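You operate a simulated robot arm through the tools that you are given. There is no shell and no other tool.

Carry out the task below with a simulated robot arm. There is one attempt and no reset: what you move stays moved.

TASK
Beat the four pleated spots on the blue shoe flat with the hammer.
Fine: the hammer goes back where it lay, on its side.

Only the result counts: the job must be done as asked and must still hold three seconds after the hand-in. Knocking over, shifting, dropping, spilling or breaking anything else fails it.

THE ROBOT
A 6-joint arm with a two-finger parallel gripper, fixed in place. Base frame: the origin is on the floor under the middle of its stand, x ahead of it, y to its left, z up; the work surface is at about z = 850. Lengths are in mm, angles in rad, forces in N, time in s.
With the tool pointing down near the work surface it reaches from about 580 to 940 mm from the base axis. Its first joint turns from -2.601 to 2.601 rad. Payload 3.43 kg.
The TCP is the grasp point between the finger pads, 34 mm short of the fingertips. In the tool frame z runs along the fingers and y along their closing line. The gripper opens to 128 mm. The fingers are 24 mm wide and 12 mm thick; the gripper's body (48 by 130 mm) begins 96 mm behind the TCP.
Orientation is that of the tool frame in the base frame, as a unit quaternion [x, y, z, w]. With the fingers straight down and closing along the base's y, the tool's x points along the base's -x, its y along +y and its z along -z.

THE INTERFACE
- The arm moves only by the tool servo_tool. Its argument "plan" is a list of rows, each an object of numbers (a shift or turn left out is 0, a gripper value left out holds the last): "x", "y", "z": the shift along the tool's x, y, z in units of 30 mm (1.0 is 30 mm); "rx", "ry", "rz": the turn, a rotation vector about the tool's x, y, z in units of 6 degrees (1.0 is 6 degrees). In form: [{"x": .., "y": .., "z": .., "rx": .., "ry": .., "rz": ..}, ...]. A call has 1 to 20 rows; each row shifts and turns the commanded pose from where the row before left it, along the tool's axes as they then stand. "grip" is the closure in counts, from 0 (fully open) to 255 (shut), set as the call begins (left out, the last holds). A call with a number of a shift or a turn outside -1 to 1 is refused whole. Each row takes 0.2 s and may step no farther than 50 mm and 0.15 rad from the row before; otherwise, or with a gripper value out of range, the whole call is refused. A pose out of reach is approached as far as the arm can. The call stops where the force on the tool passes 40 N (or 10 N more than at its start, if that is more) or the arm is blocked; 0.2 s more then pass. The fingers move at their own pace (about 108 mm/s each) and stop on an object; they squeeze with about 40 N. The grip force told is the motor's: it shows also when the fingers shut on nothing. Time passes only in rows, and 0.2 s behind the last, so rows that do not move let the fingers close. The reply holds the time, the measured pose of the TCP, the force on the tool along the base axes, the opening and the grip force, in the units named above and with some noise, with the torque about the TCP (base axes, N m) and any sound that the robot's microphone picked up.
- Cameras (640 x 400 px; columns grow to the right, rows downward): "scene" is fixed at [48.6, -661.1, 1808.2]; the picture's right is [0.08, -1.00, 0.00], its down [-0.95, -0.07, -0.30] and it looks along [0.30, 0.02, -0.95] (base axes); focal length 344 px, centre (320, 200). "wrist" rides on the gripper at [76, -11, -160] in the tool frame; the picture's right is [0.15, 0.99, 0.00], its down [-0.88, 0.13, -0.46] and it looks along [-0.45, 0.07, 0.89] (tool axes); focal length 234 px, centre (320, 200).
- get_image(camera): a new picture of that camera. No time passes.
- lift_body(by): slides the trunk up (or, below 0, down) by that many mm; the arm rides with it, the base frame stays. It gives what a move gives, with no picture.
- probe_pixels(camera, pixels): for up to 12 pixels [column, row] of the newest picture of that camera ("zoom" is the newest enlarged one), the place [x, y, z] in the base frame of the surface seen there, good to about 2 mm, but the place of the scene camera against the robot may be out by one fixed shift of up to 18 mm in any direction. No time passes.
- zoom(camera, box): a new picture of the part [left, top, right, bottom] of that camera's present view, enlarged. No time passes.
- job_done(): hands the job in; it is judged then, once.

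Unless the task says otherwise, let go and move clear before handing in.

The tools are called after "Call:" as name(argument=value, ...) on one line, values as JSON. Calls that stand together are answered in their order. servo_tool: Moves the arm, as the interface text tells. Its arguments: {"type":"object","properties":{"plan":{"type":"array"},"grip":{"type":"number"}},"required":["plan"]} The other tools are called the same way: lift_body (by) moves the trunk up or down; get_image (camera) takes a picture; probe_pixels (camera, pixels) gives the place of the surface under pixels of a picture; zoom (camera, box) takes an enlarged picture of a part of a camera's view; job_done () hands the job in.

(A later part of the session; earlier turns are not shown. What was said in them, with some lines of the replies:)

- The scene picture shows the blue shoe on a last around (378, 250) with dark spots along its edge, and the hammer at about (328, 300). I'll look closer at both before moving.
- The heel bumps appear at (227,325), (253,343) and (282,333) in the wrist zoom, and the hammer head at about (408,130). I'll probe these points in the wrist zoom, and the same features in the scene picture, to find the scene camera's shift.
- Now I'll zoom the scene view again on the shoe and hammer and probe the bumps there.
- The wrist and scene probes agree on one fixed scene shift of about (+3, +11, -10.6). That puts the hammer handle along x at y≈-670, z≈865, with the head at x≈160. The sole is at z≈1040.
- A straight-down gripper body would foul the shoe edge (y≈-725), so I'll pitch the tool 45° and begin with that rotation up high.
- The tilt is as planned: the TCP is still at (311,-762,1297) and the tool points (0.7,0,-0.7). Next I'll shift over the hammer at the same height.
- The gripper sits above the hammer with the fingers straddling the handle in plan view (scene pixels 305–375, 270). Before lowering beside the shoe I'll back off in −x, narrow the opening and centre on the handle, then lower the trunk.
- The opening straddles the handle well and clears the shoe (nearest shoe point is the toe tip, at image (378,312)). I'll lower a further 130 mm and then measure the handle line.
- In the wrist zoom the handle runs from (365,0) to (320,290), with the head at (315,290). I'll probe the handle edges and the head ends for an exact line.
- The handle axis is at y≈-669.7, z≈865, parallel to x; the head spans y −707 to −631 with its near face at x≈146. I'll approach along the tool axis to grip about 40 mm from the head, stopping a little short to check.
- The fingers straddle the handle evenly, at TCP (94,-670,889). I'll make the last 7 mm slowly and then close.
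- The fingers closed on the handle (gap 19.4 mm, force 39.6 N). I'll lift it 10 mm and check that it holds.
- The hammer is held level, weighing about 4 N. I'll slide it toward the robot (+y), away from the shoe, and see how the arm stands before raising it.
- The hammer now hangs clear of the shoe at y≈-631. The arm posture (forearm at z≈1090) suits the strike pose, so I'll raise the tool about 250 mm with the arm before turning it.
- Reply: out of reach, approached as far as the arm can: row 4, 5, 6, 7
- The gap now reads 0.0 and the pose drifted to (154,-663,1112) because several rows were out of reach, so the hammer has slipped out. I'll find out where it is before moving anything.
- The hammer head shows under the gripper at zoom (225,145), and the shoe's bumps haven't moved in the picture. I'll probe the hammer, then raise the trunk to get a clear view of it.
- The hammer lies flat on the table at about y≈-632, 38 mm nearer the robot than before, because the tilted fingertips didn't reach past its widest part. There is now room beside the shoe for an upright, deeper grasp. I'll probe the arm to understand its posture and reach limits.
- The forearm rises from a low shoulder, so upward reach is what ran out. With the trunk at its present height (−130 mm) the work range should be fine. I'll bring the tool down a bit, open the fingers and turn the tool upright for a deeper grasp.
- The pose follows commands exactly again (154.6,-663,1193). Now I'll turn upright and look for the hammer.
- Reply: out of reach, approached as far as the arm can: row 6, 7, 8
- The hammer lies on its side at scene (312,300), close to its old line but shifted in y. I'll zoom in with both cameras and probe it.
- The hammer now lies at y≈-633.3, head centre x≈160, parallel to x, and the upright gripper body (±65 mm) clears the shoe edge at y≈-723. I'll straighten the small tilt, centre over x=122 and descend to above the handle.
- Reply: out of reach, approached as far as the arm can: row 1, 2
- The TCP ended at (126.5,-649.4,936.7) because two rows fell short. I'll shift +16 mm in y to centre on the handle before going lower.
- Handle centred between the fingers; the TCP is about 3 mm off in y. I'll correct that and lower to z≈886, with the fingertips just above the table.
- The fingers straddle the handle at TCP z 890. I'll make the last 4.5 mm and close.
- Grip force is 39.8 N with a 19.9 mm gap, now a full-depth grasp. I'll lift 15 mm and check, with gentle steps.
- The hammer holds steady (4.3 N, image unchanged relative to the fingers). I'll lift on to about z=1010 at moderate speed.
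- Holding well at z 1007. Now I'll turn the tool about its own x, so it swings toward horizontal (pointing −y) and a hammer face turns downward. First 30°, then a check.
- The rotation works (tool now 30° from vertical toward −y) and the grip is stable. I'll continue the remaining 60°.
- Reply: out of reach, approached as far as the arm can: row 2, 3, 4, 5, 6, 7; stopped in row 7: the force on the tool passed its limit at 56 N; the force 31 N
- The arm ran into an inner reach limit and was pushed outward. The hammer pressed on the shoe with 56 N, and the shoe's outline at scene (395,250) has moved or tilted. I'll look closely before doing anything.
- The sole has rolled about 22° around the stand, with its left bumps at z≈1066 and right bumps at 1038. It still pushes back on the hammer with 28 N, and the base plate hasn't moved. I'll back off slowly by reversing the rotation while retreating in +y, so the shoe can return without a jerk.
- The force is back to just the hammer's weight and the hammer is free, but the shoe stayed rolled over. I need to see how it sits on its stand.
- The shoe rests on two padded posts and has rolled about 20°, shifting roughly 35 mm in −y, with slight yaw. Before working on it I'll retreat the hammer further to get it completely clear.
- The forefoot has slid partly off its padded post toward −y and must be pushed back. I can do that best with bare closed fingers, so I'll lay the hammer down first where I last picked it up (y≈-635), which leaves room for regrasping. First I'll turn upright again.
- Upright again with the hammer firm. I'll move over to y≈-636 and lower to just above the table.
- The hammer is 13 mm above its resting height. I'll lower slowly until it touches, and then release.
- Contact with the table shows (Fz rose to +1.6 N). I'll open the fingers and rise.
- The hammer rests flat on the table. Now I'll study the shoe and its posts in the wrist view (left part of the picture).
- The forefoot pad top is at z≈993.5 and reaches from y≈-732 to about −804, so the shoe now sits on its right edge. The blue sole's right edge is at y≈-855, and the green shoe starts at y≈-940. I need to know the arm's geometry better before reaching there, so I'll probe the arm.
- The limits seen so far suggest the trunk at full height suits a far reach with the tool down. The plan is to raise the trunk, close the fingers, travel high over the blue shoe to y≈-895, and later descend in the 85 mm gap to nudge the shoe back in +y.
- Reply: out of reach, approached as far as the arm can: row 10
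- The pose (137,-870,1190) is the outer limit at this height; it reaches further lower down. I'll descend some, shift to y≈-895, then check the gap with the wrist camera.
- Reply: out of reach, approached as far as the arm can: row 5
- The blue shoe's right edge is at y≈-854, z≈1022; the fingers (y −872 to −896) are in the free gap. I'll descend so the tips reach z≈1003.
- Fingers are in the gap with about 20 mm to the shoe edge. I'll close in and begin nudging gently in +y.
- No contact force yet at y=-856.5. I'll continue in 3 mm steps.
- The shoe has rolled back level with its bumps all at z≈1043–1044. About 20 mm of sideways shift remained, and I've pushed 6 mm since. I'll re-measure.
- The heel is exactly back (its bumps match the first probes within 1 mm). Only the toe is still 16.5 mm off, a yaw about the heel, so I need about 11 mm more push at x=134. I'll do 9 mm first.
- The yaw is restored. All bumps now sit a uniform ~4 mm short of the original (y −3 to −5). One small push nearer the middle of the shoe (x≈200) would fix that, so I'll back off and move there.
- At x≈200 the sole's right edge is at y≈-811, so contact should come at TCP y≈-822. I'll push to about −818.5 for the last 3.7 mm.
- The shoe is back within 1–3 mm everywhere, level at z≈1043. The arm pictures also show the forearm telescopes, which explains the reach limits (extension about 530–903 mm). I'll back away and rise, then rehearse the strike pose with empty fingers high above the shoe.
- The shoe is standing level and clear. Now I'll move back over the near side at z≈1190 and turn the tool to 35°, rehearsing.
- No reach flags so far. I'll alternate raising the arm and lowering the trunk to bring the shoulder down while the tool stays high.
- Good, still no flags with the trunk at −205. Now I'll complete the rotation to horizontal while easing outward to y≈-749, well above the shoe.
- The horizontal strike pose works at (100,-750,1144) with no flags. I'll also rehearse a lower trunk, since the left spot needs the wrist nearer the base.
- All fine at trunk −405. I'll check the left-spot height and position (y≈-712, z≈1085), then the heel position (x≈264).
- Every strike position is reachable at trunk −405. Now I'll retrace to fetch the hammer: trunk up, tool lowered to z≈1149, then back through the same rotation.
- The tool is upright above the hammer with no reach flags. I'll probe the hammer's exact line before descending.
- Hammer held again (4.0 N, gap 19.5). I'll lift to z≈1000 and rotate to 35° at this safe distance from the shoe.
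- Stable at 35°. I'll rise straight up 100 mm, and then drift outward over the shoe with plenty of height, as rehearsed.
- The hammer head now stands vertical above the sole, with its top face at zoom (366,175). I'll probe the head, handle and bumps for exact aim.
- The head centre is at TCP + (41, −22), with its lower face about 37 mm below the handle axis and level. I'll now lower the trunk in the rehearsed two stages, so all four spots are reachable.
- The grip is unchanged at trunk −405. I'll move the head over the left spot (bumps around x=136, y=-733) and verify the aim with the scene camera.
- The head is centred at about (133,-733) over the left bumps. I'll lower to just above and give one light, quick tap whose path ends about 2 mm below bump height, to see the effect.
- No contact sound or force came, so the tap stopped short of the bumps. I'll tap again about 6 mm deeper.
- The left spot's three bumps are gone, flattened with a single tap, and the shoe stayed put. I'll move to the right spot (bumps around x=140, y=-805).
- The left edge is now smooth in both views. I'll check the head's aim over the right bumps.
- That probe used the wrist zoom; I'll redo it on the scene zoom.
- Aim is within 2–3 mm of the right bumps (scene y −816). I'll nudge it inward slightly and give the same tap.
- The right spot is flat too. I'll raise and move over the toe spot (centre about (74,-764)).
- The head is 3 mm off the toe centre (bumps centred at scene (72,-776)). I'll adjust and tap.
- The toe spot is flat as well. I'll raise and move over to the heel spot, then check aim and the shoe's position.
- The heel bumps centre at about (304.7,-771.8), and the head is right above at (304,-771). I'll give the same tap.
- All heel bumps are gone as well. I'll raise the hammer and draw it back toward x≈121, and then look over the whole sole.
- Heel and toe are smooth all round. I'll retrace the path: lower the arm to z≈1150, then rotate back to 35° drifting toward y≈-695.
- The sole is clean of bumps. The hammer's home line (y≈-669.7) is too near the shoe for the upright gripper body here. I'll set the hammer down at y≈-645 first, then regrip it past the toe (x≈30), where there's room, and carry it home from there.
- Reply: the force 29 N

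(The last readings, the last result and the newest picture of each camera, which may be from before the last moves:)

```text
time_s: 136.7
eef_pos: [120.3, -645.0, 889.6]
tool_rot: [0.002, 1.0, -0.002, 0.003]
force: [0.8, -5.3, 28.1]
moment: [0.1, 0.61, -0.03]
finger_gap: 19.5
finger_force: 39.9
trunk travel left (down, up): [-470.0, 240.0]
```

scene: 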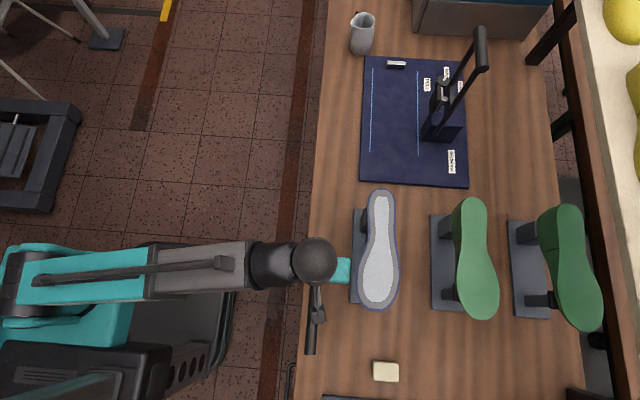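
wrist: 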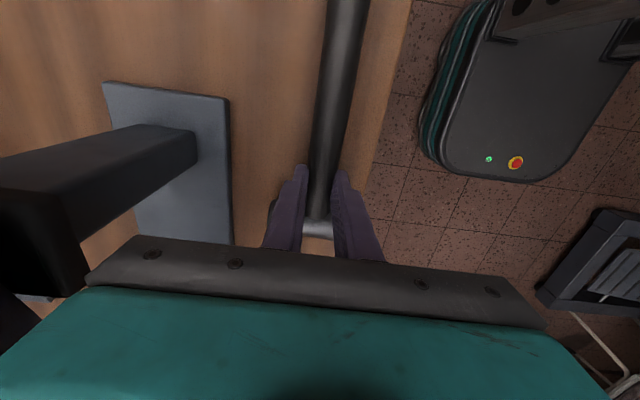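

Contact came 3 mm earlier than before (28 N), so the hammer slid slightly in the grip during the taps. I'll ease up 2 mm and release.

Call:
servo_tool(plan=[{"z": -0.07}, {}])

Call:
servo_tool(plan=[{}, {}, {}], grip=150)

Call:
servo_tool(plan=[{"z": -0.5}, {"z": -0.9}, {"z": -0.9}, {}])

Call:
get_image(camera="wrist")

```text
time_s: 137.2
eef_pos: [120.8, -644.8, 887.3]
tool_rot: [0.003, 1.0, 0.0, 0.003]
force: [-1.2, -9.1, 18.4]
moment: [-0.33, 0.08, 0.13]
finger_gap: 19.4
finger_force: 39.8
trunk travel left (down, up): [-470.0, 240.0]
```

```text
time_s: 138.1
eef_pos: [120.3, -645.6, 887.5]
tool_rot: [0.003, 1.0, -0.001, 0.003]
force: [0.0, 0.2, -0.3]
moment: [-0.01, 0.01, 0.01]
finger_gap: 52.6
finger_force: 0.1
trunk travel left (down, up): [-470.0, 240.0]
```

```text
time_s: 139.1
eef_pos: [120.6, -646.7, 957.9]
tool_rot: [0.003, 1.0, 0.0, 0.002]
force: [0.1, 0.8, -1.1]
moment: [0.0, 0.0, 0.04]
finger_gap: 53.1
finger_force: 0.0
trunk travel left (down, up): [-470.0, 240.0]
```

```text
taken
```

wrist: 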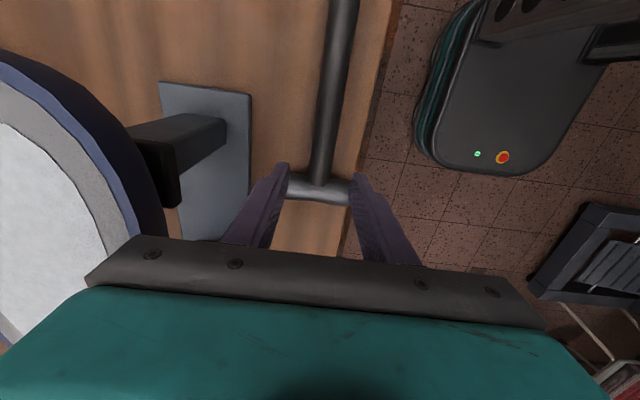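

Released and clear. I'll probe the hammer's present line.

Call:
zoom(camera="wrist", box=[240, 0, 420, 220])

Call:
probe_pixels(camera="wrist", pixels=[[293, 185], [318, 189], [346, 193], [322, 165], [330, 110], [336, 60], [343, 8], [320, 178], [316, 198]])

Call:
zoom(camera="scene", box=[290, 180, 420, 360])

```text
1.82 times, centred on (330, 110) of wrist
```

zoom: 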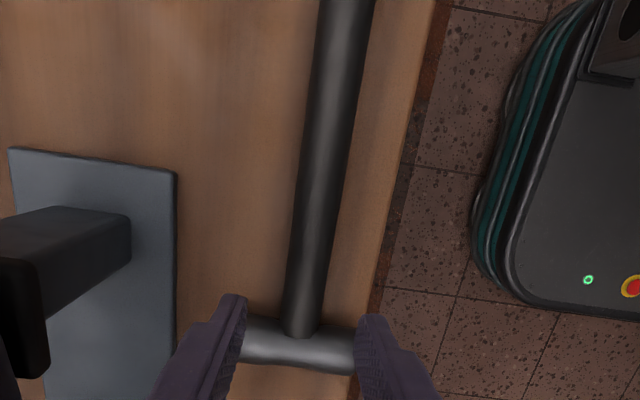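

```text
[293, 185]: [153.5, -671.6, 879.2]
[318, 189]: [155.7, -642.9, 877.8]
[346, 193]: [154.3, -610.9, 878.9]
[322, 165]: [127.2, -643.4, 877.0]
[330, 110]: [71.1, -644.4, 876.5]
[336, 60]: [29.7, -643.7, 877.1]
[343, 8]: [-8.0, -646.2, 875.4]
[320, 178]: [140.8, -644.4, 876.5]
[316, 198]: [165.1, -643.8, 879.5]
```

```text
2.22 times, centred on (355, 270) of scene
```

zoom: 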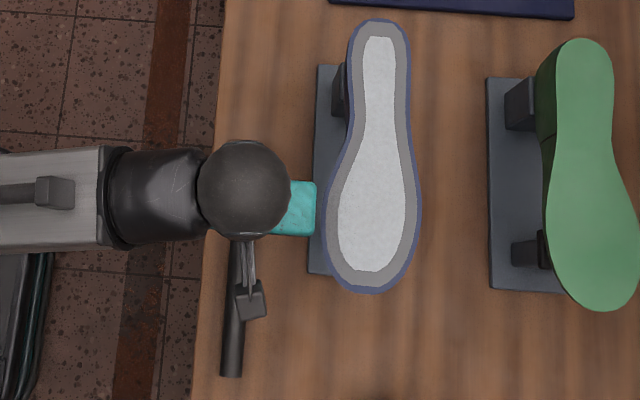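

The hammer's handle is at y≈-644.3. I'll move to x≈30 along the handle, past the shoe's toe, and descend there.

Call:
servo_tool(plan=[{"x": 0.75}, {"x": 0.75}, {"x": 0.75}, {"x": 0.77, "y": 0.05}, {}])

Call:
get_image(camera="wrist")

Call:
zoom(camera="scene", box=[290, 180, 420, 360])

```text
time_s: 140.2
eef_pos: [29.0, -644.1, 956.5]
tool_rot: [0.003, 1.0, 0.0, 0.003]
force: [-0.9, 0.1, 0.4]
moment: [0.0, -0.04, 0.0]
finger_gap: 52.7
finger_force: 0.0
trunk travel left (down, up): [-470.0, 240.0]
```

```text
taken
```

wrist: 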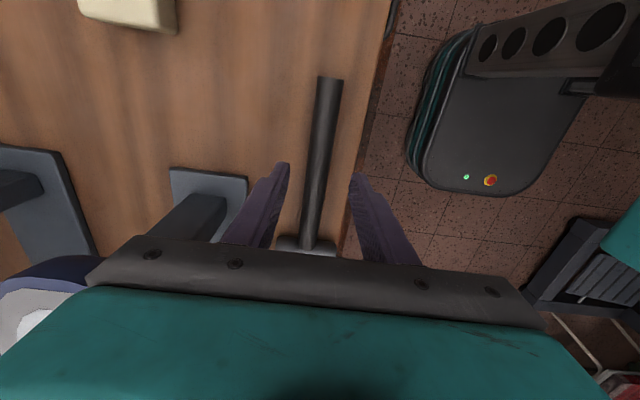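

```text
2.22 times, centred on (355, 270) of scene
```

zoom: 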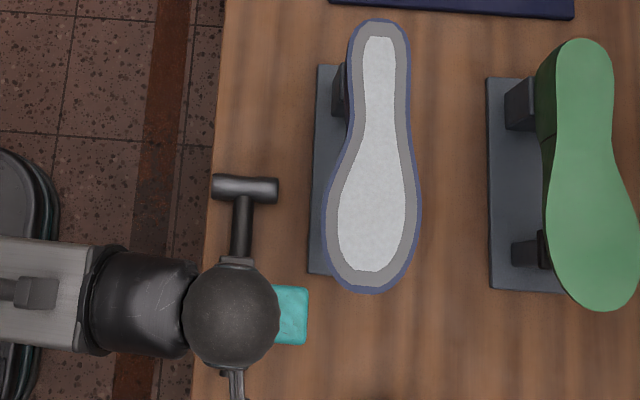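

Call:
probe_pixels(camera="zoom", pixels=[[215, 187], [276, 190], [245, 187], [241, 225], [240, 245], [352, 110], [372, 210]])

Call:
probe_pixels(camera="wrist", pixels=[[329, 85], [326, 110], [322, 140], [318, 170], [314, 200], [310, 230], [329, 79]])

```text
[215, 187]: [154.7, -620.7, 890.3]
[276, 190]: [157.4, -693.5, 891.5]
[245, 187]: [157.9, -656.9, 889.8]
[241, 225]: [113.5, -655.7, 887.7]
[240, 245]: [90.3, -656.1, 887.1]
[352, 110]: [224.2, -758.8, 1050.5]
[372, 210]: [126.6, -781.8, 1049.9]
```

```text
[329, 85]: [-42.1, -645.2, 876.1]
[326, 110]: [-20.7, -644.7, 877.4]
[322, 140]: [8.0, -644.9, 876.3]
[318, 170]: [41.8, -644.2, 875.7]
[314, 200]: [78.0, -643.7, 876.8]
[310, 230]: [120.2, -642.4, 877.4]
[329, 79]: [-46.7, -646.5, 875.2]
```

The hammer's x already matches home; it needs about −25 mm in y. I'll descend at x≈29 and grip.

Call:
servo_tool(plan=[{"z": 0.8, "rz": -0.057}, {"z": 0.8}, {"z": 0.5}, {"z": 0.2}, {}])

Call:
get_image(camera="wrist")

```text
time_s: 141.4
eef_pos: [29.9, -642.8, 887.5]
tool_rot: [0.0, 1.0, 0.0, 0.003]
force: [-0.3, -0.3, 0.0]
moment: [0.03, -0.06, 0.01]
finger_gap: 52.7
finger_force: 0.0
trunk travel left (down, up): [-470.0, 240.0]
```

```text
taken
```

wrist: 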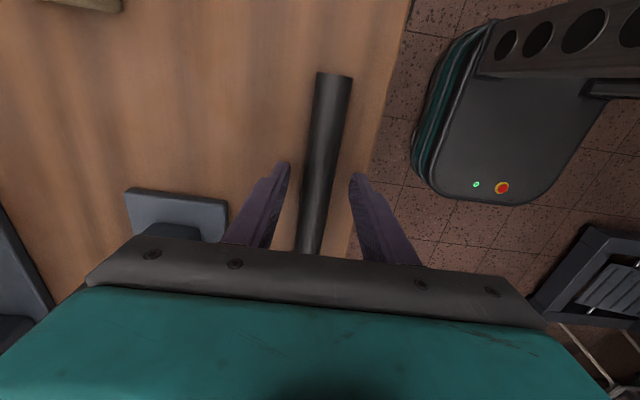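

Call:
servo_tool(plan=[{"z": 0.03}, {}, {}, {}, {}], grip=255)

Call:
servo_tool(plan=[{"z": -0.15}, {"z": -0.1}, {}])

Call:
get_image(camera="wrist")

Call:
zoom(camera="scene", box=[290, 180, 420, 360])

```text
time_s: 142.7
eef_pos: [30.4, -641.5, 887.5]
tool_rot: [0.0, 1.0, -0.002, 0.002]
force: [3.3, -5.1, 15.9]
moment: [0.06, -0.21, -0.33]
finger_gap: 27.6
finger_force: 39.8
trunk travel left (down, up): [-470.0, 240.0]
```

```text
time_s: 143.4
eef_pos: [30.8, -644.0, 894.6]
tool_rot: [-0.001, 1.0, 0.0, 0.002]
force: [0.2, -0.5, -3.0]
moment: [0.03, 0.14, 0.01]
finger_gap: 27.4
finger_force: 39.3
trunk travel left (down, up): [-470.0, 240.0]
```

```text
taken
```

wrist: 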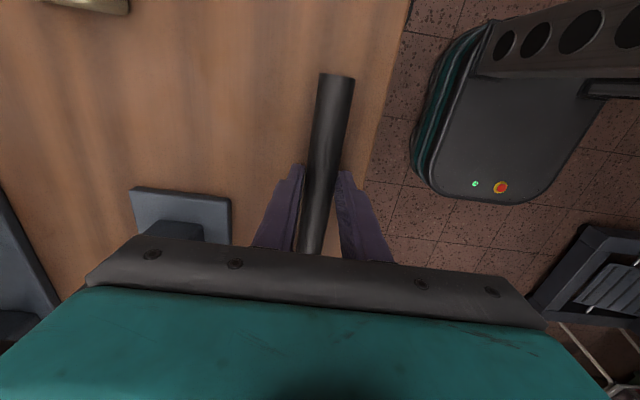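

```text
2.22 times, centred on (355, 270) of scene
```

zoom: 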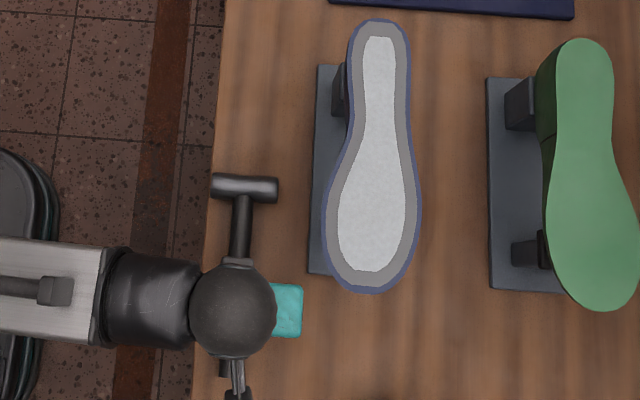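

The hammer is held and lifted 7 mm (3 N). I'll carry it −25.7 mm in y to its home line.

Call:
servo_tool(plan=[{"y": -0.4}, {"y": -0.457}, {}])

Call:
zoom(camera="scene", box=[290, 180, 420, 360])

Call:
probe_pixels(camera="zoom", pixels=[[267, 188], [235, 188], [298, 191], [263, 225], [262, 240], [245, 188]])

```text
time_s: 144.2
eef_pos: [30.6, -671.2, 893.7]
tool_rot: [-0.001, 1.0, 0.001, 0.002]
force: [-0.3, -0.6, -2.7]
moment: [-0.03, 0.17, 0.01]
finger_gap: 27.6
finger_force: 40.3
trunk travel left (down, up): [-470.0, 240.0]
```

```text
2.22 times, centred on (355, 270) of scene
```

zoom: 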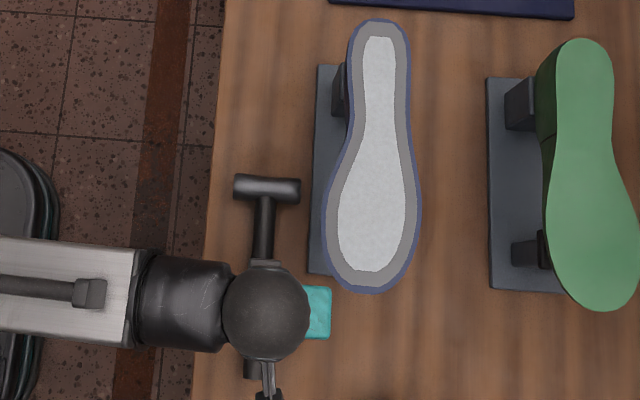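

```text
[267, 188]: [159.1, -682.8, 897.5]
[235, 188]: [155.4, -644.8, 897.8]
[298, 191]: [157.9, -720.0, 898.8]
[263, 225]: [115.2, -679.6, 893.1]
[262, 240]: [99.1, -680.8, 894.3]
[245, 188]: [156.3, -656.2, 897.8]
```

The head and handle now match their original scene probes within 1–2 mm. I'll lower it onto the table and release.

Call:
servo_tool(plan=[{"z": 0.1}, {"z": 0.08}, {"z": 0.03}, {}])

```text
time_s: 145.2
eef_pos: [29.7, -669.4, 888.9]
tool_rot: [-0.001, 1.0, 0.0, 0.003]
force: [0.2, -0.8, -2.5]
moment: [-0.03, 0.14, -0.02]
finger_gap: 27.5
finger_force: 39.9
trunk travel left (down, up): [-470.0, 240.0]
```

Call:
servo_tool(plan=[{"z": 0.04}, {"z": 0.03}, {}])

```text
time_s: 146.1
eef_pos: [30.3, -668.8, 887.3]
tool_rot: [-0.001, 1.0, -0.002, 0.004]
force: [4.3, -6.7, 16.0]
moment: [0.29, -0.25, -0.2]
finger_gap: 27.7
finger_force: 40.1
trunk travel left (down, up): [-470.0, 240.0]
```

The hammer is on the table (contact force shows). I'll ease off 1 mm, open, and rise straight up.

Call:
servo_tool(plan=[{"z": -0.03}, {}])

Call:
servo_tool(plan=[{}, {}, {}], grip=150)

Call:
servo_tool(plan=[{"z": -0.3}, {"z": -0.8}, {"z": -0.9}, {"z": -0.9}, {}])

Call:
zoom(camera="scene", box=[290, 180, 420, 360])

Call:
get_image(camera="wrist")

```text
time_s: 146.7
eef_pos: [30.2, -669.6, 886.3]
tool_rot: [0.0, 1.0, -0.001, 0.003]
force: [0.5, -5.2, 12.1]
moment: [-0.26, -0.64, -0.28]
finger_gap: 27.4
finger_force: 40.1
trunk travel left (down, up): [-470.0, 240.0]
```

```text
time_s: 147.4
eef_pos: [30.3, -668.6, 887.3]
tool_rot: [0.0, 1.0, -0.001, 0.002]
force: [-0.1, 0.0, -0.9]
moment: [0.01, 0.01, 0.04]
finger_gap: 52.6
finger_force: 0.0
trunk travel left (down, up): [-470.0, 240.0]
```

```text
time_s: 148.7
eef_pos: [28.9, -668.6, 974.0]
tool_rot: [-0.001, 1.0, 0.0, 0.003]
force: [-0.2, 0.0, 0.5]
moment: [-0.02, -0.03, 0.01]
finger_gap: 52.7
finger_force: 0.1
trunk travel left (down, up): [-470.0, 240.0]
```

```text
2.22 times, centred on (355, 270) of scene
```

zoom: 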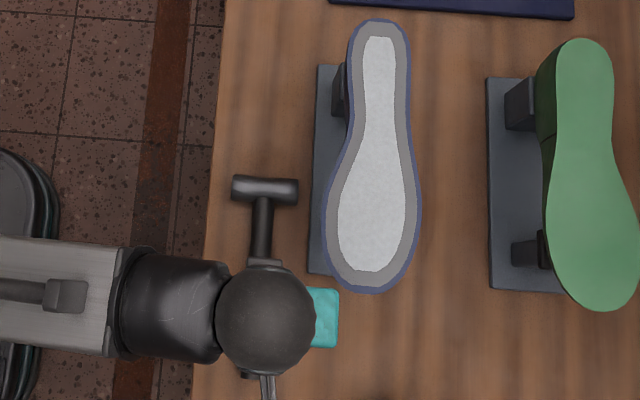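

```text
taken
```

wrist: 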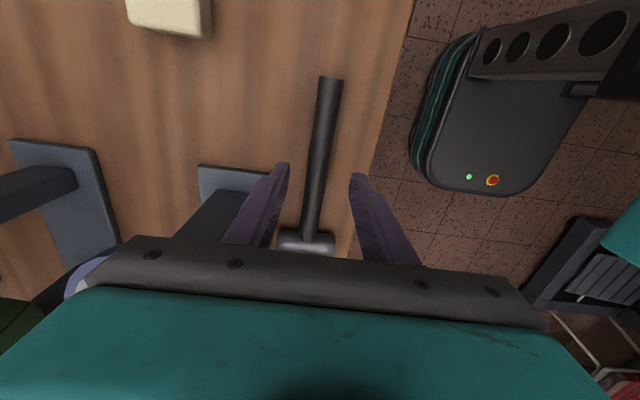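

Released. I'll back away (+y, then up with the trunk) and make a final check of the hammer, the shoe and its stand.

Call:
servo_tool(plan=[{"y": 0.6}, {"y": 0.6}, {}])

Call:
lift_body(by=230)

Call:
servo_tool(plan=[{"x": 0.9}, {"x": 0.9}, {"x": 0.9}, {"x": 0.9}, {"x": 0.9}, {"x": 0.9}, {}])

Call:
get_image(camera="scene")

Call:
zoom(camera="scene", box=[310, 180, 420, 360])

```text
time_s: 149.4
eef_pos: [29.3, -631.7, 972.5]
tool_rot: [-0.001, 1.0, -0.001, 0.003]
force: [0.6, 0.3, -0.5]
moment: [-0.01, -0.01, -0.01]
finger_gap: 52.6
finger_force: 0.0
trunk travel left (down, up): [-470.0, 240.0]
```

```text
time_s: 151.9
eef_pos: [29.1, -632.4, 1202.0]
tool_rot: [0.0, 1.0, 0.0, 0.003]
force: [-0.7, 0.4, 0.7]
moment: [0.03, -0.03, 0.04]
finger_gap: 52.6
finger_force: 0.0
trunk travel left (down, up): [-700.0, 10.0]
```

```text
time_s: 153.5
eef_pos: [-132.6, -635.2, 1203.2]
tool_rot: [-0.001, 1.0, 0.0, 0.002]
force: [-0.9, 0.0, 0.0]
moment: [0.01, -0.01, -0.02]
finger_gap: 52.8
finger_force: 0.1
trunk travel left (down, up): [-700.0, 10.0]
```

```text
taken
```

scene: 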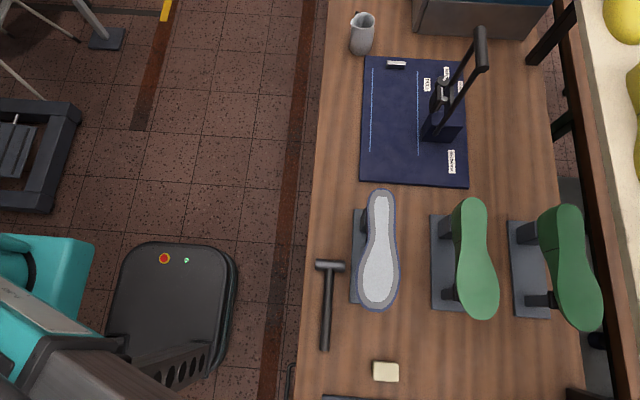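

```text
2.22 times, centred on (365, 270) of scene
```

zoom: 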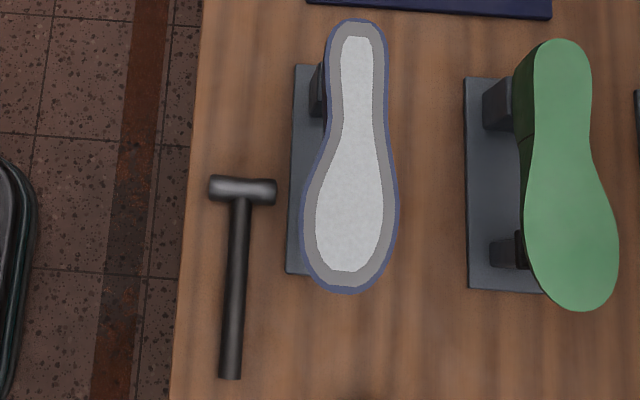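

Everything looks as at the start: the hammer at (330,300) and the shoe with no bumps. I'll verify with the same probe pixels as in the beginning.

Call:
probe_pixels(camera="zoom", pixels=[[213, 189], [275, 192], [244, 188], [241, 215], [236, 290], [232, 372], [350, 240], [355, 100], [297, 150], [290, 265]])

Call:
probe_pixels(camera="zoom", pixels=[[340, 36], [357, 28], [375, 38], [315, 187], [311, 201], [309, 215], [388, 187], [390, 201], [390, 215], [320, 262], [347, 281], [373, 266]])

Call:
zoom(camera="scene", box=[345, 180, 415, 320])

```text
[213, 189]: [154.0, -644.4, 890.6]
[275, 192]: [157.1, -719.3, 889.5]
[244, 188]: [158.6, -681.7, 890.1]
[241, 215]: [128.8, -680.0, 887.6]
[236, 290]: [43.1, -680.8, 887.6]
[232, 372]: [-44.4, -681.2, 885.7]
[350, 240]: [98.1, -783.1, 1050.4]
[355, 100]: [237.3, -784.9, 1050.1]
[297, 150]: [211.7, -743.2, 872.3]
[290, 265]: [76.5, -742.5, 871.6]
```

```text
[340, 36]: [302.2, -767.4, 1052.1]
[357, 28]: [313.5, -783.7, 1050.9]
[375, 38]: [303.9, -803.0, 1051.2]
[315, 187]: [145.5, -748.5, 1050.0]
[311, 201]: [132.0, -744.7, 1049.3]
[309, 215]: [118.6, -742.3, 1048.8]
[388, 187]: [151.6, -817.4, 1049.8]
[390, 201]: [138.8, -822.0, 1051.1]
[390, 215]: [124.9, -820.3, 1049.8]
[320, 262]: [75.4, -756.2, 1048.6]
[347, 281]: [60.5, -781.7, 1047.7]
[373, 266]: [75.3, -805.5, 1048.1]
```

```text
2.86 times, centred on (380, 250) of scene
```

zoom: 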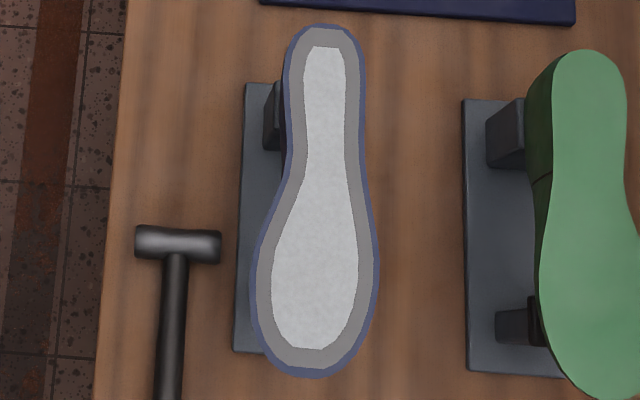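

All four spots read flat: z is about 1048–1052 around the rim, with no bumps left in the picture. The hammer's probes match its starting ones within 1–2 mm. The shoe had been knocked about 20° over and I pushed it back; it now sits level and about 3 mm from where it started, and its stand shows no shift. The gripper is open and well clear, so I'm handing in.

Call:
job_done()

```text
The job is handed in.
```

I handed the job in with all four pleated spots on the blue shoe beaten flat. The hammer is back on its side where it lay, within 1–2 mm of its starting position. I don't have a verdict back, only the hand-in confirmation.

Two things went wrong along the way, and either could count against the result:

- **Hammer dropped:** on the first lift the arm ran out of reach and the hammer slipped from the fingers. It landed flat on the table about 38 mm from its place, and I regripped it more firmly.
- **Shoe knocked over:** while I was turning the hammer, the arm hit another reach limit. The hammer pushed the blue shoe about 20° over on its stand. I put the hammer down, pushed the shoe back level with closed fingers, and then did the beating.

In the last check the shoe sat level, about 3 mm from where it started. Its stand's base plate read the same as at the start, and the green shoes look undisturbed in the pictures. Each spot took one light tap to flatten; on the first one an earlier tap had stopped short of the bumps.
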